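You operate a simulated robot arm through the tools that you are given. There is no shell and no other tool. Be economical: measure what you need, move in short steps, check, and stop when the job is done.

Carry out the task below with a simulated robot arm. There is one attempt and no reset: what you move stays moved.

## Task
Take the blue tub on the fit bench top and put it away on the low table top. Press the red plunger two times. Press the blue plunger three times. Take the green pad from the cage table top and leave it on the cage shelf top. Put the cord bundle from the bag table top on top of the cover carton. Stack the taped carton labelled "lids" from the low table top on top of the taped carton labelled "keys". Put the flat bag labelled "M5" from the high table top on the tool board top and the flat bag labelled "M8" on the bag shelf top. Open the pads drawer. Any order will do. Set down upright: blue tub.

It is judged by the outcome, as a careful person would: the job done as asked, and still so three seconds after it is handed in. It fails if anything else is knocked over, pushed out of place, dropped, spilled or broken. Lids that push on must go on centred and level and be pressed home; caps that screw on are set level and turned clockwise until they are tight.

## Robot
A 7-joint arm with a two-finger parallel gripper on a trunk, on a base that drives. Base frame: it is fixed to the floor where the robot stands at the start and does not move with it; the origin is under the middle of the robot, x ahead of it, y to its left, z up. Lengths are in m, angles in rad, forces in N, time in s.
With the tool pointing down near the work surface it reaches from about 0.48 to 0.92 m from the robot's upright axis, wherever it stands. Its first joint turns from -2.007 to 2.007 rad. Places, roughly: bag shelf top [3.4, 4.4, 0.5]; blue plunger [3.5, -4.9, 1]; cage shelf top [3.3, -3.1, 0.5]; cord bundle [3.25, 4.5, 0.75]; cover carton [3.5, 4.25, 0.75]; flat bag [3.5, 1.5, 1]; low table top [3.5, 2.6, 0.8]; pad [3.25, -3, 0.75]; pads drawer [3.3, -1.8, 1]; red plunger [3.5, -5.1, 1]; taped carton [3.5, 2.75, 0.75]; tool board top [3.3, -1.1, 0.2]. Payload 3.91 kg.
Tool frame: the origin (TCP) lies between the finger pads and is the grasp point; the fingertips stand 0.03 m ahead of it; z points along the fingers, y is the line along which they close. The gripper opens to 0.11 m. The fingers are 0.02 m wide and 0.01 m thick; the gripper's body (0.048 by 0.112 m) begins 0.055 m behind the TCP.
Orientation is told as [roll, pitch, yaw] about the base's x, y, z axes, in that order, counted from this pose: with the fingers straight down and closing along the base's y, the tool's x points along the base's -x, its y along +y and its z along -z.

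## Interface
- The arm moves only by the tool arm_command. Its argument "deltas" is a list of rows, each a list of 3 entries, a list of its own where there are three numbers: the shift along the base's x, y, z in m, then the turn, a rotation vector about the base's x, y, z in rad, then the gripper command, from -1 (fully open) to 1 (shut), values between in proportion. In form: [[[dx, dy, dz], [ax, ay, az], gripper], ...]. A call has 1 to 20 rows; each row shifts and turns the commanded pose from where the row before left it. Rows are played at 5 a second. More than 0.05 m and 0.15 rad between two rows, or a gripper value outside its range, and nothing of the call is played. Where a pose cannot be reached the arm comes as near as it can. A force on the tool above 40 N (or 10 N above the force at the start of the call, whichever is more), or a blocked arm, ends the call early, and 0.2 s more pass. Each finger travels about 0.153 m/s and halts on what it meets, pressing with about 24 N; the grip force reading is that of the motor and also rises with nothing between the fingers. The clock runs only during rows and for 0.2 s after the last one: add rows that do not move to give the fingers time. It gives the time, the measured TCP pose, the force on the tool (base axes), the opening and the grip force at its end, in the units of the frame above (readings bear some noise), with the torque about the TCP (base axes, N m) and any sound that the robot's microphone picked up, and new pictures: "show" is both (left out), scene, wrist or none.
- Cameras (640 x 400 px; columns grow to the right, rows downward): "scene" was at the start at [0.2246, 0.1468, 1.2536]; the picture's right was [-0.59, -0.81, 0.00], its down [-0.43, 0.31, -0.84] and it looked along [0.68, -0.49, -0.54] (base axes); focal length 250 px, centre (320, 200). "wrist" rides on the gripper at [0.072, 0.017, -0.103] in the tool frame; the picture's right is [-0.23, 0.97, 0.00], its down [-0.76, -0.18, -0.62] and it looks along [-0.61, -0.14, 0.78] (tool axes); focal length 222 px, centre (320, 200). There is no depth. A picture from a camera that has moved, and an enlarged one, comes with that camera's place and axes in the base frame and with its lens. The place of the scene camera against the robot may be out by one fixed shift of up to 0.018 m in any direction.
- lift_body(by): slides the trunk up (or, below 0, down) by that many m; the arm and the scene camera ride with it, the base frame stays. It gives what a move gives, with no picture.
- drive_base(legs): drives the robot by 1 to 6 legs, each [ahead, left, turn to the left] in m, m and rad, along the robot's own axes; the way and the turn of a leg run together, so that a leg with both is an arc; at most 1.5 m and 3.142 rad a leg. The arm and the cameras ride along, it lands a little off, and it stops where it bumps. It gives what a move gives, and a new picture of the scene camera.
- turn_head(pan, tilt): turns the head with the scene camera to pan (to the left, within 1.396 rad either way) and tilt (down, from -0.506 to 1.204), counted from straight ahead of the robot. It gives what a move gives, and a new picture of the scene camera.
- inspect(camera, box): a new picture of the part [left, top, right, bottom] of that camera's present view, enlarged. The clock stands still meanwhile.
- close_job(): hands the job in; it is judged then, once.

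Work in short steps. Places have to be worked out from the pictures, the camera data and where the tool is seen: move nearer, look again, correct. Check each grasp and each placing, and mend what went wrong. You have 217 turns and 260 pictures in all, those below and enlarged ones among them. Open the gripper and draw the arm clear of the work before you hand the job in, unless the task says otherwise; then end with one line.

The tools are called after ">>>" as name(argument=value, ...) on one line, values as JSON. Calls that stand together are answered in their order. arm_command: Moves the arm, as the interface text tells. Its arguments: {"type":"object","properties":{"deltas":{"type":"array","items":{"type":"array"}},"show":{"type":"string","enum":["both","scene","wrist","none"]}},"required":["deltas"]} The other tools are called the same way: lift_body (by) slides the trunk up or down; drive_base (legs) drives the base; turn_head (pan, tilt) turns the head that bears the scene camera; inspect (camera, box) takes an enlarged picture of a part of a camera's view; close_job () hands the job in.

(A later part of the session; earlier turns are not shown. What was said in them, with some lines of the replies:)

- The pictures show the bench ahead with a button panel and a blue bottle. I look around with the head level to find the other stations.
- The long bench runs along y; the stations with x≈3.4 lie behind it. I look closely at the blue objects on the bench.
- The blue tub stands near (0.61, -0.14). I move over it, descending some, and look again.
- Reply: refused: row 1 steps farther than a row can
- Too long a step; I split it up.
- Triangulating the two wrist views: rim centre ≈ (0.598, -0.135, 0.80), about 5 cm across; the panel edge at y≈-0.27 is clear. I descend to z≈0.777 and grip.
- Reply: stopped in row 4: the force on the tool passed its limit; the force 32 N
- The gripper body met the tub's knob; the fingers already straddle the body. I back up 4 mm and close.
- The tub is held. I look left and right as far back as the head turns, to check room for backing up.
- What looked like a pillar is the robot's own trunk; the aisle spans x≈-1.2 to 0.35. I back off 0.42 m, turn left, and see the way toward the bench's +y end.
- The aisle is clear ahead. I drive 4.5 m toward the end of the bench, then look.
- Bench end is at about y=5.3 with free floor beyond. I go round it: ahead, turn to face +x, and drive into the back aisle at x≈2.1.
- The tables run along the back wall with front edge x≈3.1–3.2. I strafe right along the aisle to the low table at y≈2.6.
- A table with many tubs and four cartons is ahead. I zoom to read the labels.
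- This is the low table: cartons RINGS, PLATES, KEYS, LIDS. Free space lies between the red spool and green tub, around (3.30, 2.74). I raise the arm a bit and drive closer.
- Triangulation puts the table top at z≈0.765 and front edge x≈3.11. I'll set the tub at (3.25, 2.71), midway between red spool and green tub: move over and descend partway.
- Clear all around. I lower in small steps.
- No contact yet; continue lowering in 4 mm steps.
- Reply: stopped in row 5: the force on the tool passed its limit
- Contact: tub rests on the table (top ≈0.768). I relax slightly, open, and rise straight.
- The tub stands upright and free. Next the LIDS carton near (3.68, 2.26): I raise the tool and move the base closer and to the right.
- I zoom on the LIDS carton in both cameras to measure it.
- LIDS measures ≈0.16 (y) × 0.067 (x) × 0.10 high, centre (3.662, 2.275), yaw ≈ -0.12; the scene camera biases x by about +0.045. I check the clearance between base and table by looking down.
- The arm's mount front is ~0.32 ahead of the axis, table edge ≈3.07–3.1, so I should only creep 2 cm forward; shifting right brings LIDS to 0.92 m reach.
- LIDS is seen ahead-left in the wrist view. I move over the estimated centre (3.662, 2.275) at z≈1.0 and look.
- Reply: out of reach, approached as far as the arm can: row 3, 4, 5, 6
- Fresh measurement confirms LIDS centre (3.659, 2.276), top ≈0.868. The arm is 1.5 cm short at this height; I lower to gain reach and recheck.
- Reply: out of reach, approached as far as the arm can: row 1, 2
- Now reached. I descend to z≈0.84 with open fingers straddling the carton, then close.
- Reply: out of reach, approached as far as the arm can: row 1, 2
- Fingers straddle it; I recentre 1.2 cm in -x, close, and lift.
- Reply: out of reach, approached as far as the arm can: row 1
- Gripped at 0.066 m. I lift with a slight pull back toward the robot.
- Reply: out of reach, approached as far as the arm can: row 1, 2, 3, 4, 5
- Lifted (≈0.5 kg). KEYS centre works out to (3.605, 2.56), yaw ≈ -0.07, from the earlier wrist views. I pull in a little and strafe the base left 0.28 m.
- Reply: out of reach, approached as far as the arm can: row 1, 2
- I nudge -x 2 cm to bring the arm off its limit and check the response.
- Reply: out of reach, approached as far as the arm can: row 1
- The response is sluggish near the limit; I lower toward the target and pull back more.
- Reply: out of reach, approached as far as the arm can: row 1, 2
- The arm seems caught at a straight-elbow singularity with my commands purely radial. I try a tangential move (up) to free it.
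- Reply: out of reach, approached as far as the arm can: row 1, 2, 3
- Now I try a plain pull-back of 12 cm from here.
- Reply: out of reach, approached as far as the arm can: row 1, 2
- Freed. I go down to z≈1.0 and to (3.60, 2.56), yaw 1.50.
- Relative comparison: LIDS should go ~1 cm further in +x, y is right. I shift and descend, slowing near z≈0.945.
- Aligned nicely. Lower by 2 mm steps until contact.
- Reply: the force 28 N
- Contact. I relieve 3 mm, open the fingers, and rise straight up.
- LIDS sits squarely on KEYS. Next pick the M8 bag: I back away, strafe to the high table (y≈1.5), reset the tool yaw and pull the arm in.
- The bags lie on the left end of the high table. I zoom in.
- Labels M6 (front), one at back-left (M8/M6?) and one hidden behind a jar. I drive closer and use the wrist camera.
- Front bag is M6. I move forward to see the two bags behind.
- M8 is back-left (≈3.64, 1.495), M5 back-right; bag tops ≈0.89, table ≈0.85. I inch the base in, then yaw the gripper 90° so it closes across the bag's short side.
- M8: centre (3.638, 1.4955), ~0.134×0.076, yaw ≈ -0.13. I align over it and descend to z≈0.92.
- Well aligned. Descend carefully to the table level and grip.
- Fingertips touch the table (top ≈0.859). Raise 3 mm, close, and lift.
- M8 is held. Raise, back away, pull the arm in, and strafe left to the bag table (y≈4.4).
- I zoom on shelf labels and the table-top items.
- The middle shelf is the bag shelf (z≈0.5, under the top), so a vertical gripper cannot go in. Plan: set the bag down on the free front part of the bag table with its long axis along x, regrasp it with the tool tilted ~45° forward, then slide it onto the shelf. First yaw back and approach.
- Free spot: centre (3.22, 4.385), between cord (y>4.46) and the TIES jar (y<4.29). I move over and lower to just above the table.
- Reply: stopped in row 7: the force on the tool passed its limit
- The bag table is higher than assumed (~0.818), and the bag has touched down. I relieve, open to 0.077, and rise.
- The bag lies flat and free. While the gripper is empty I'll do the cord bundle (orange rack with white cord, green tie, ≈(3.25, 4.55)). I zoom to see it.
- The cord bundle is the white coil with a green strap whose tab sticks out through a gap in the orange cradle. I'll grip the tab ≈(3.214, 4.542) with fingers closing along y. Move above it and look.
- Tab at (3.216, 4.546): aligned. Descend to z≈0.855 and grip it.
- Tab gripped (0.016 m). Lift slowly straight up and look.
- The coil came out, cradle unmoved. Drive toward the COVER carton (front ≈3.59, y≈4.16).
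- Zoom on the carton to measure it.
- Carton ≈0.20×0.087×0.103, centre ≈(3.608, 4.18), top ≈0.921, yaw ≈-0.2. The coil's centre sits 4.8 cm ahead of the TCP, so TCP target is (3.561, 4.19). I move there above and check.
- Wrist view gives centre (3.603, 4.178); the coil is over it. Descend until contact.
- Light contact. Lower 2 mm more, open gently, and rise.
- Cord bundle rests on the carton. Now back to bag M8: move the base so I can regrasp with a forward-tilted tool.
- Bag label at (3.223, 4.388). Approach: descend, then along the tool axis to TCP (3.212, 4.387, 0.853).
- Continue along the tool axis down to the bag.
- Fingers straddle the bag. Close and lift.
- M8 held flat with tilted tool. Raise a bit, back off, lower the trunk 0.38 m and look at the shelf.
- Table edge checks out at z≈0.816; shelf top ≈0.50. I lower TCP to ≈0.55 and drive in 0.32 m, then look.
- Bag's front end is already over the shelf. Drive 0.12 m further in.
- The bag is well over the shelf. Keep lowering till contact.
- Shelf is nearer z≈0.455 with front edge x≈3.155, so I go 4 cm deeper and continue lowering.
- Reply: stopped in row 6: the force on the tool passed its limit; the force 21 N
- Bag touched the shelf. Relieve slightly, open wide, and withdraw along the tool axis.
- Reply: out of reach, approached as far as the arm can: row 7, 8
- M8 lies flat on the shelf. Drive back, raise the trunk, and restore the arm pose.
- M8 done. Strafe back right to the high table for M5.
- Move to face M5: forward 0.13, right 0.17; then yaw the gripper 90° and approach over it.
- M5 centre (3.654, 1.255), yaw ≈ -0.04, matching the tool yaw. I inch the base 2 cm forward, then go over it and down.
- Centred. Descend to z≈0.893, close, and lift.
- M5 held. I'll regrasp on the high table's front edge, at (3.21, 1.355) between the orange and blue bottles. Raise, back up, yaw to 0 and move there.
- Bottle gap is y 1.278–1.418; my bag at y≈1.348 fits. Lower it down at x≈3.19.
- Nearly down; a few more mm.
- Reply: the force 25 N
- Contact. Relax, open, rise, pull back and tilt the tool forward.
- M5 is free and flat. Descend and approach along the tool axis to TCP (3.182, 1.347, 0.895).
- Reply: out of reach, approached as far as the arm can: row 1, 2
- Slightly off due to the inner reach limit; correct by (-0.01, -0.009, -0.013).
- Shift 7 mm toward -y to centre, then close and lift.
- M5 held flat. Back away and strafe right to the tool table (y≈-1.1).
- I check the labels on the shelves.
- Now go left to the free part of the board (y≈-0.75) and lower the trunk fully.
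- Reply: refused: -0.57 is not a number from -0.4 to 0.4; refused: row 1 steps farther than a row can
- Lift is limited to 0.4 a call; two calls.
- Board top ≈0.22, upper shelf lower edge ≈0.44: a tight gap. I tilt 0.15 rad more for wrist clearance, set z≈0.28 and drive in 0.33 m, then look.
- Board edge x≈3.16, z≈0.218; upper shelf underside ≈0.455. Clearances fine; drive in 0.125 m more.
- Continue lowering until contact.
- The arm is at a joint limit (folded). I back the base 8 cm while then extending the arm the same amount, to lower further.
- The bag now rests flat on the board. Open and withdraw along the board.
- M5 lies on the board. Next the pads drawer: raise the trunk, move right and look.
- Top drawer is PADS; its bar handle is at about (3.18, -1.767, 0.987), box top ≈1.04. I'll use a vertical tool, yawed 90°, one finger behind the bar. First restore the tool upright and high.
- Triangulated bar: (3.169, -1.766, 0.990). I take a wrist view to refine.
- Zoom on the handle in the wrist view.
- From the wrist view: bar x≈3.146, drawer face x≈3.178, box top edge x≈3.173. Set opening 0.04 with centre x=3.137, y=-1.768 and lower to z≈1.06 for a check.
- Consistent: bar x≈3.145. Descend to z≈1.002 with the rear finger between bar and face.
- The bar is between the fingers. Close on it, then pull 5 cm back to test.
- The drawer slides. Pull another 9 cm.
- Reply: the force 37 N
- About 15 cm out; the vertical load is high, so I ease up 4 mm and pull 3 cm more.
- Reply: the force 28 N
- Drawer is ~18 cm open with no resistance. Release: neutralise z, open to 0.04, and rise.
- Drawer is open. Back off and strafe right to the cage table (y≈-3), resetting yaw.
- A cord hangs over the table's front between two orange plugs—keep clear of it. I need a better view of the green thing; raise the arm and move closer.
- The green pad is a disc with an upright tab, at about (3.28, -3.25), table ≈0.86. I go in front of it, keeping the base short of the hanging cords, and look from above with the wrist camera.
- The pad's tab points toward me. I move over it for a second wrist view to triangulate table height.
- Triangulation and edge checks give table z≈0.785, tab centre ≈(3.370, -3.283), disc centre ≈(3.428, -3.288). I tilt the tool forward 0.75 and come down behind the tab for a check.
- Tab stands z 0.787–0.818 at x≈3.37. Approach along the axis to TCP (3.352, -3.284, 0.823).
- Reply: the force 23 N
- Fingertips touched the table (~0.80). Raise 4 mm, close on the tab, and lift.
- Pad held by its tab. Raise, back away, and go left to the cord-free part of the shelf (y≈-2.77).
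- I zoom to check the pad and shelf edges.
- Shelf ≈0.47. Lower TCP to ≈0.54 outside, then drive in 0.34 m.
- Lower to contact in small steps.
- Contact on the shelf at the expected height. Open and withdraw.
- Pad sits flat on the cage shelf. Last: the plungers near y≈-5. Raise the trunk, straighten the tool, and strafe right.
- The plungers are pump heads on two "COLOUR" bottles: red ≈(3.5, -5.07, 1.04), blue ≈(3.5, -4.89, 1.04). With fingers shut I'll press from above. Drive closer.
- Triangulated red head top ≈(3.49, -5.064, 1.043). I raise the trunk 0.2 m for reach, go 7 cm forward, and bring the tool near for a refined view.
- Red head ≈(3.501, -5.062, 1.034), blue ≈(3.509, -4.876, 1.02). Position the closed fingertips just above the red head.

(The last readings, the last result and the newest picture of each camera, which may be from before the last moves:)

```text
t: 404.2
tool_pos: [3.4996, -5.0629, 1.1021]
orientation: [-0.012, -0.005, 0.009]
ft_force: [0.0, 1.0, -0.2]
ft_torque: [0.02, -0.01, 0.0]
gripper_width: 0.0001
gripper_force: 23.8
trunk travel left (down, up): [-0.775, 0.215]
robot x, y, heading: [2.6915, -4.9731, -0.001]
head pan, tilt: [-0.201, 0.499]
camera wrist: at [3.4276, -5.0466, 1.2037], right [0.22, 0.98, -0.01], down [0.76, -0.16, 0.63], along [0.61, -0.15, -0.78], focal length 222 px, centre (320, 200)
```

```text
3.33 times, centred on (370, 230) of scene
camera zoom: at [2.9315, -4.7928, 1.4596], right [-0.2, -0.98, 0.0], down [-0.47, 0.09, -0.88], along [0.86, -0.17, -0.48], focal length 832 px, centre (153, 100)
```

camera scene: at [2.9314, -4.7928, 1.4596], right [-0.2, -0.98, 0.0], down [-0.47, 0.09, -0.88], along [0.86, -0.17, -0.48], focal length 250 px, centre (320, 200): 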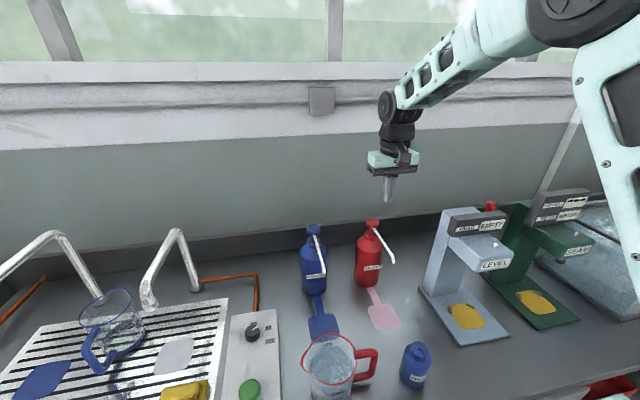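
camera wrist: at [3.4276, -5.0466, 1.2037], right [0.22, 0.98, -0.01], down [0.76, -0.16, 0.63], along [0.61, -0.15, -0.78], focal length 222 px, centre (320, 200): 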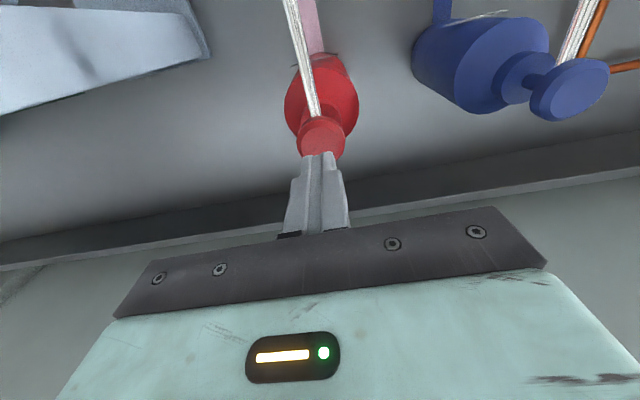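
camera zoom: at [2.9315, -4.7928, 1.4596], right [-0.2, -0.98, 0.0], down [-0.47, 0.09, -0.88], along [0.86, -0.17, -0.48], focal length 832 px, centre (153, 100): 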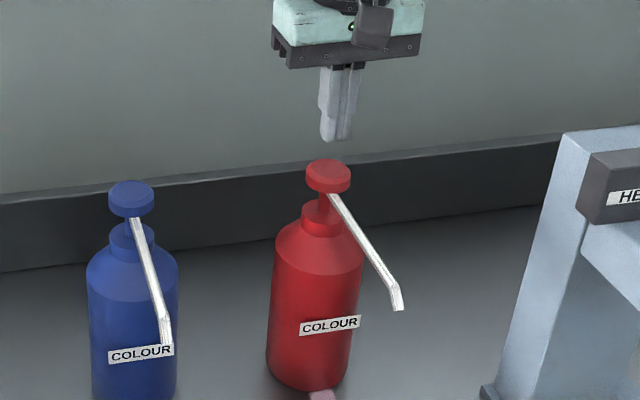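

Aligned over the red head. Press 1: descend slowly and watch force and sound.

>>> arm_command(deltas=[[[0, 0, -0.02], [0, 0, 0], 1], [[0, 0, -0.01], [0, 0, 0], 1], [[0, 0, -0.006], [0, 0, 0], 1], [[0, 0, -0.006], [0, 0, 0], 1], [[0, 0, -0.006], [0, 0, 0], 1], [[0, 0, -0.006], [0, 0, 0], 1]], show="wrist")

>>> inspect(camera="scene", box=[290, 170, 450, 290])

```text
t: 405.6
tool_pos: [3.5012, -5.0637, 1.0475]
orientation: [-0.012, -0.01, 0.009]
ft_force: [-7.1, -3.4, 30.6]
ft_torque: [-0.12, 0.33, 0.11]
gripper_width: 0.0
gripper_force: 23.9
trunk travel left (down, up): [-0.775, 0.215]
robot x, y, heading: [2.6941, -4.9745, 0.005]
head pan, tilt: [-0.201, 0.499]
heard: click
camera wrist: at [3.4284, -5.047, 1.1513], right [0.22, 0.98, -0.01], down [0.76, -0.16, 0.63], along [0.61, -0.15, -0.78], focal length 222 px, centre (320, 200)
```

wrist: 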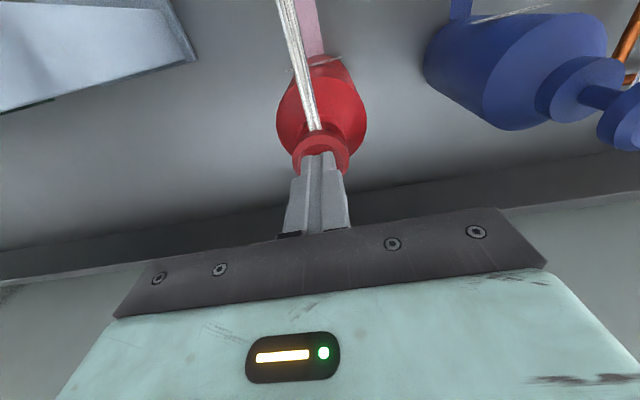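

```text
3.33 times, centred on (370, 230) of scene
camera zoom: at [2.9296, -4.7929, 1.4606], right [-0.2, -0.98, 0.0], down [-0.47, 0.09, -0.88], along [0.86, -0.17, -0.48], focal length 832 px, centre (153, 100)
```

zoom: 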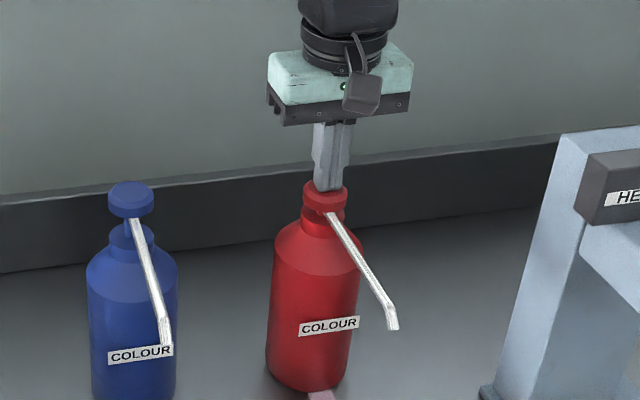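

Click heard: press 1 registered. Rise fully so the head returns, and check.

>>> arm_command(deltas=[[[0, 0, 0.015], [0, 0, 0], 1], [[0, 0, 0.02], [0, 0, 0], 1], [[0, 0, 0.015], [0, 0, 0], 1], [[0, 0, 0], [0, 0, 0], 1], [[0, 0, 0], [0, 0, 0], 1]], show="none")

>>> inspect(camera="scene", box=[290, 170, 450, 290])

```text
t: 406.8
tool_pos: [3.5033, -5.0638, 1.0936]
orientation: [-0.011, -0.003, 0.007]
ft_force: [0.2, 0.3, -0.5]
ft_torque: [-0.02, -0.04, -0.01]
gripper_width: 0.0001
gripper_force: 23.8
trunk travel left (down, up): [-0.775, 0.215]
robot x, y, heading: [2.6904, -4.9743, 0.008]
head pan, tilt: [-0.201, 0.499]
```

```text
3.33 times, centred on (370, 230) of scene
camera zoom: at [2.9315, -4.7928, 1.4596], right [-0.2, -0.98, 0.0], down [-0.47, 0.09, -0.88], along [0.86, -0.17, -0.48], focal length 832 px, centre (153, 100)
```

zoom: 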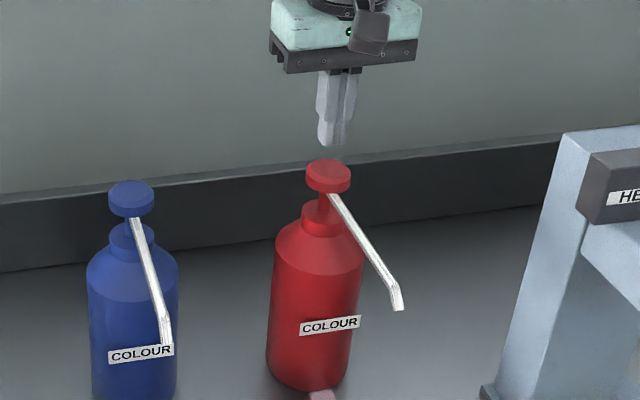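

Head returned. Press 2 on red, then rise.

>>> arm_command(deltas=[[[-0.002, 0, -0.02], [0, 0, 0], 1], [[0, 0, -0.01], [0, 0, 0], 1], [[0, 0, -0.006], [0, 0, 0], 1], [[0, 0, -0.006], [0, 0, 0], 1], [[0, 0, -0.005], [0, 0, 0], 1], [[0, 0, 0.015], [0, 0, 0], 1], [[0, 0, 0.02], [0, 0, 0], 1], [[0, 0, 0.02], [0, 0, 0], 1], [[0, 0, 0.02], [0, 0, 0], 1]], show="none")

```text
t: 408.8
tool_pos: [3.4991, -5.0625, 1.1232]
orientation: [-0.012, -0.004, 0.008]
ft_force: [0.1, -0.5, 0.0]
ft_torque: [0.02, 0.02, 0.0]
gripper_width: 0.0
gripper_force: 24.5
trunk travel left (down, up): [-0.775, 0.215]
robot x, y, heading: [2.6908, -4.9737, 0.003]
head pan, tilt: [-0.201, 0.499]
heard: click
```

Second click: red pressed twice. Move over the blue head (≈(3.507, -4.876)) and check alignment.

>>> arm_command(deltas=[[[0.0, 0.047, 0], [0, 0, 0], 1], [[0.002, 0.047, 0], [0, 0, 0], 1], [[0.002, 0.047, 0], [0, 0, 0], 1], [[0.002, 0.046, -0.015], [0, 0, 0], 1], [[0.0, 0, 0], [0, 0, 0], 1]], show="wrist")

>>> inspect(camera="scene", box=[240, 170, 400, 290])

```text
t: 410.0
tool_pos: [3.5066, -4.8764, 1.1057]
orientation: [-0.011, -0.003, 0.009]
ft_force: [-1.2, -0.3, -1.0]
ft_torque: [0.01, 0.02, 0.02]
gripper_width: 0.0
gripper_force: 23.9
trunk travel left (down, up): [-0.775, 0.215]
robot x, y, heading: [2.6927, -4.9756, 0.005]
head pan, tilt: [-0.201, 0.499]
camera wrist: at [3.4345, -4.8597, 1.2092], right [0.22, 0.98, -0.01], down [0.76, -0.16, 0.63], along [0.61, -0.15, -0.78], focal length 222 px, centre (320, 200)
```

wrist: 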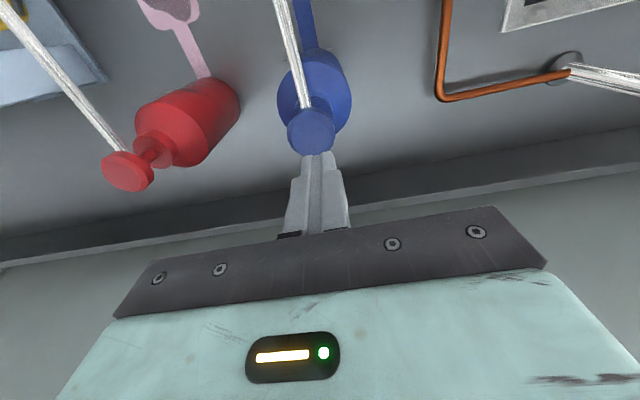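

```text
3.33 times, centred on (320, 230) of scene
camera zoom: at [2.9314, -4.7928, 1.4596], right [-0.2, -0.98, 0.0], down [-0.47, 0.09, -0.88], along [0.86, -0.17, -0.48], focal length 832 px, centre (320, 100)
```

zoom: 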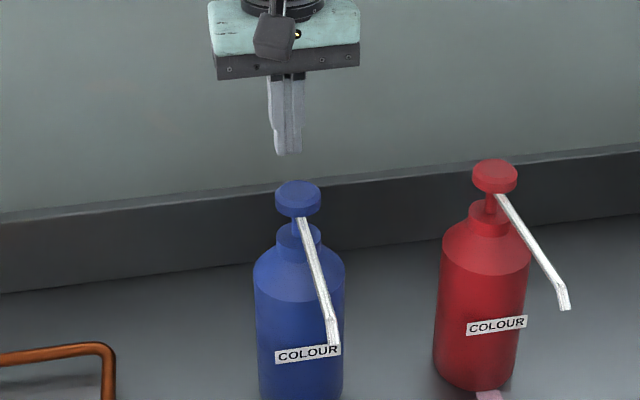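

Shift 8 mm to -y and 4 mm to -x, then press 1 on blue with the same depth and rise.

>>> arm_command(deltas=[[[-0.004, -0.008, 0], [0, 0, 0], 1], [[0, 0, -0.02], [0, 0, 0], 1], [[0, 0, -0.015], [0, 0, 0], 1], [[0, 0, -0.006], [0, 0, 0], 1], [[0, 0, -0.006], [0, 0, 0], 1], [[0, 0, -0.006], [0, 0, 0], 1], [[0, 0, -0.005], [0, 0, 0], 1]], show="none")

>>> inspect(camera="scene", box=[240, 170, 400, 290])

```text
t: 411.6
tool_pos: [3.5007, -4.8837, 1.051]
orientation: [-0.011, -0.005, 0.01]
ft_force: [-0.5, 2.5, 5.5]
ft_torque: [0.12, 0.06, -0.02]
gripper_width: 0.0
gripper_force: 24.2
trunk travel left (down, up): [-0.775, 0.215]
robot x, y, heading: [2.6916, -4.9717, 0.008]
head pan, tilt: [-0.201, 0.499]
heard: click
```

```text
3.33 times, centred on (320, 230) of scene
camera zoom: at [2.9311, -4.7926, 1.4597], right [-0.2, -0.98, 0.0], down [-0.47, 0.09, -0.88], along [0.86, -0.17, -0.48], focal length 832 px, centre (320, 100)
```

zoom: 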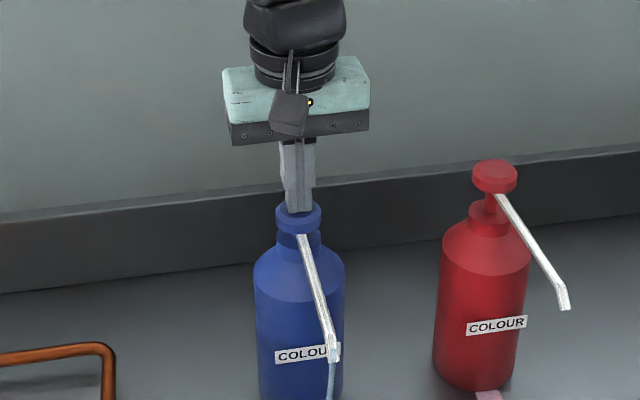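

Press 1 on blue clicked. Rise fully, then press 2 and rise.

>>> arm_command(deltas=[[[0, 0, 0.02], [0, 0, 0], 1], [[0, 0, 0.02], [0, 0, 0], 1], [[0, 0, 0.01], [0, 0, 0], 1], [[0, 0, 0], [0, 0, 0], 1], [[0, 0, 0], [0, 0, 0], 1]], show="none")

>>> arm_command(deltas=[[[0, 0, -0.02], [0, 0, 0], 1], [[0, 0, -0.012], [0, 0, 0], 1], [[0, 0, -0.006], [0, 0, 0], 1], [[0, 0, -0.006], [0, 0, 0], 1], [[0, 0, -0.006], [0, 0, 0], 1], [[0, 0, 0.02], [0, 0, 0], 1], [[0, 0, 0.02], [0, 0, 0], 1], [[0, 0, 0.01], [0, 0, 0], 1], [[0, 0, 0], [0, 0, 0], 1], [[0, 0, 0], [0, 0, 0], 1]], show="none")

>>> inspect(camera="scene", box=[240, 170, 400, 290])

```text
t: 412.8
tool_pos: [3.5014, -4.8862, 1.0994]
orientation: [-0.012, -0.003, 0.009]
ft_force: [0.2, 0.2, -0.8]
ft_torque: [0.02, 0.01, -0.01]
gripper_width: 0.0
gripper_force: 24.1
trunk travel left (down, up): [-0.775, 0.215]
robot x, y, heading: [2.689, -4.974, 0.006]
head pan, tilt: [-0.201, 0.499]
```

```text
t: 415.0
tool_pos: [3.5017, -4.884, 1.0997]
orientation: [-0.012, -0.003, 0.008]
ft_force: [0.4, 0.4, -0.3]
ft_torque: [0.04, -0.01, 0.02]
gripper_width: 0.0
gripper_force: 23.6
trunk travel left (down, up): [-0.775, 0.215]
robot x, y, heading: [2.6906, -4.9725, 0.001]
head pan, tilt: [-0.201, 0.499]
heard: click
```

```text
3.33 times, centred on (320, 230) of scene
camera zoom: at [2.9315, -4.7928, 1.4596], right [-0.2, -0.98, 0.0], down [-0.47, 0.09, -0.88], along [0.86, -0.17, -0.48], focal length 832 px, centre (320, 100)
```

zoom: 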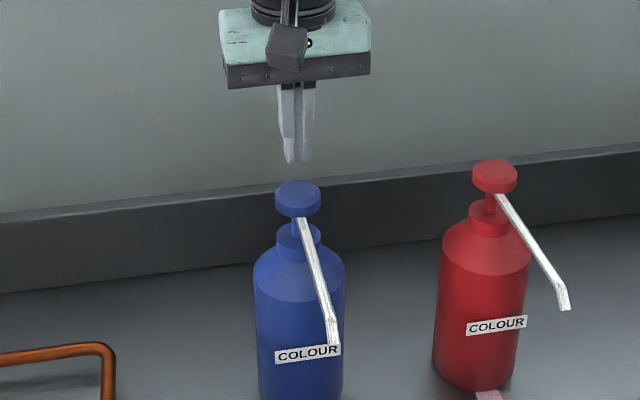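

Second click. Third blue press, then rise well clear.

>>> arm_command(deltas=[[[0, 0, -0.02], [0, 0, 0], 1], [[0, 0, -0.012], [0, 0, 0], 1], [[0, 0, -0.006], [0, 0, 0], 1], [[0, 0, -0.006], [0, 0, 0], 1], [[0, 0, -0.006], [0, 0, 0], 1], [[0, 0, 0.02], [0, 0, 0], 1], [[0, 0, 0.02], [0, 0, 0], 1], [[0, 0, 0.03], [0, 0, 0], 1], [[-0.02, 0, 0.03], [0, 0, 0], 0], [[-0.02, 0, 0.03], [0, 0, 0], -1], [[0, 0, 0], [0, 0, 0], -1]], show="scene")

```text
t: 417.4
tool_pos: [3.4631, -4.8828, 1.1808]
orientation: [-0.012, -0.003, 0.008]
ft_force: [0.1, 0.5, 0.3]
ft_torque: [0.02, 0.0, 0.01]
gripper_width: 0.1097
gripper_force: 0.0
trunk travel left (down, up): [-0.775, 0.215]
robot x, y, heading: [2.6935, -4.9729, 0.0]
head pan, tilt: [-0.201, 0.499]
heard: click
camera scene: at [2.9315, -4.7928, 1.4596], right [-0.2, -0.98, 0.0], down [-0.47, 0.09, -0.88], along [0.86, -0.17, -0.48], focal length 250 px, centre (320, 200)
```

scene: 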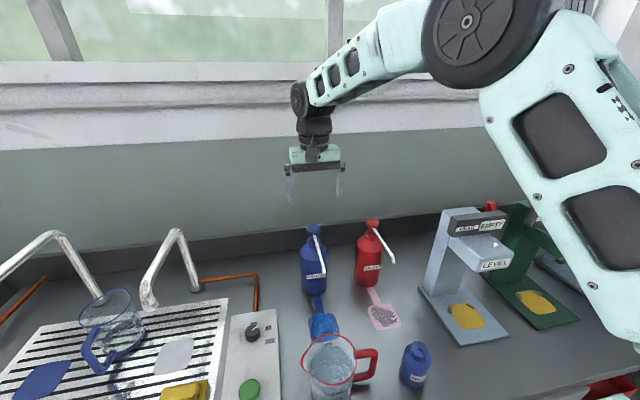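

Third click heard: all pressing done, both bottles standing. I back the robot clear before handing in.

>>> drive_base(legs=[[-0.5, 0, 0]])

```text
t: 420.3
tool_pos: [2.9684, -4.8811, 1.1807]
orientation: [-0.011, -0.003, 0.016]
ft_force: [-0.5, 0.3, -0.1]
ft_torque: [-0.02, -0.01, 0.02]
gripper_width: 0.1102
gripper_force: 0.0
trunk travel left (down, up): [-0.775, 0.215]
robot x, y, heading: [2.1973, -4.9792, 0.01]
head pan, tilt: [-0.201, 0.499]
camera scene: at [2.4357, -4.7942, 1.4596], right [-0.19, -0.98, 0.0], down [-0.47, 0.09, -0.88], along [0.86, -0.17, -0.48], focal length 250 px, centre (320, 200)
```

scene: 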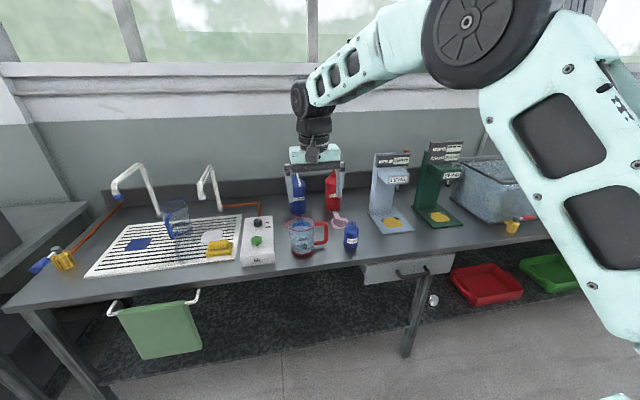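

The gripper is open and the arm is clear of the bench, and every part of the job was checked as it was done. I hand it in.

>>> close_job()

```text
The job is handed in.
```

I did every part of the job and handed it in with the gripper open and the arm clear: tub upright on the low table, plungers pressed (red twice, blue three times, a click each time), green pad on the cage shelf, cord bundle on the cover carton, "lids" carton on "keys", M5 on the tool board, M8 on the bag shelf, and the pads drawer pulled about 18 cm open.
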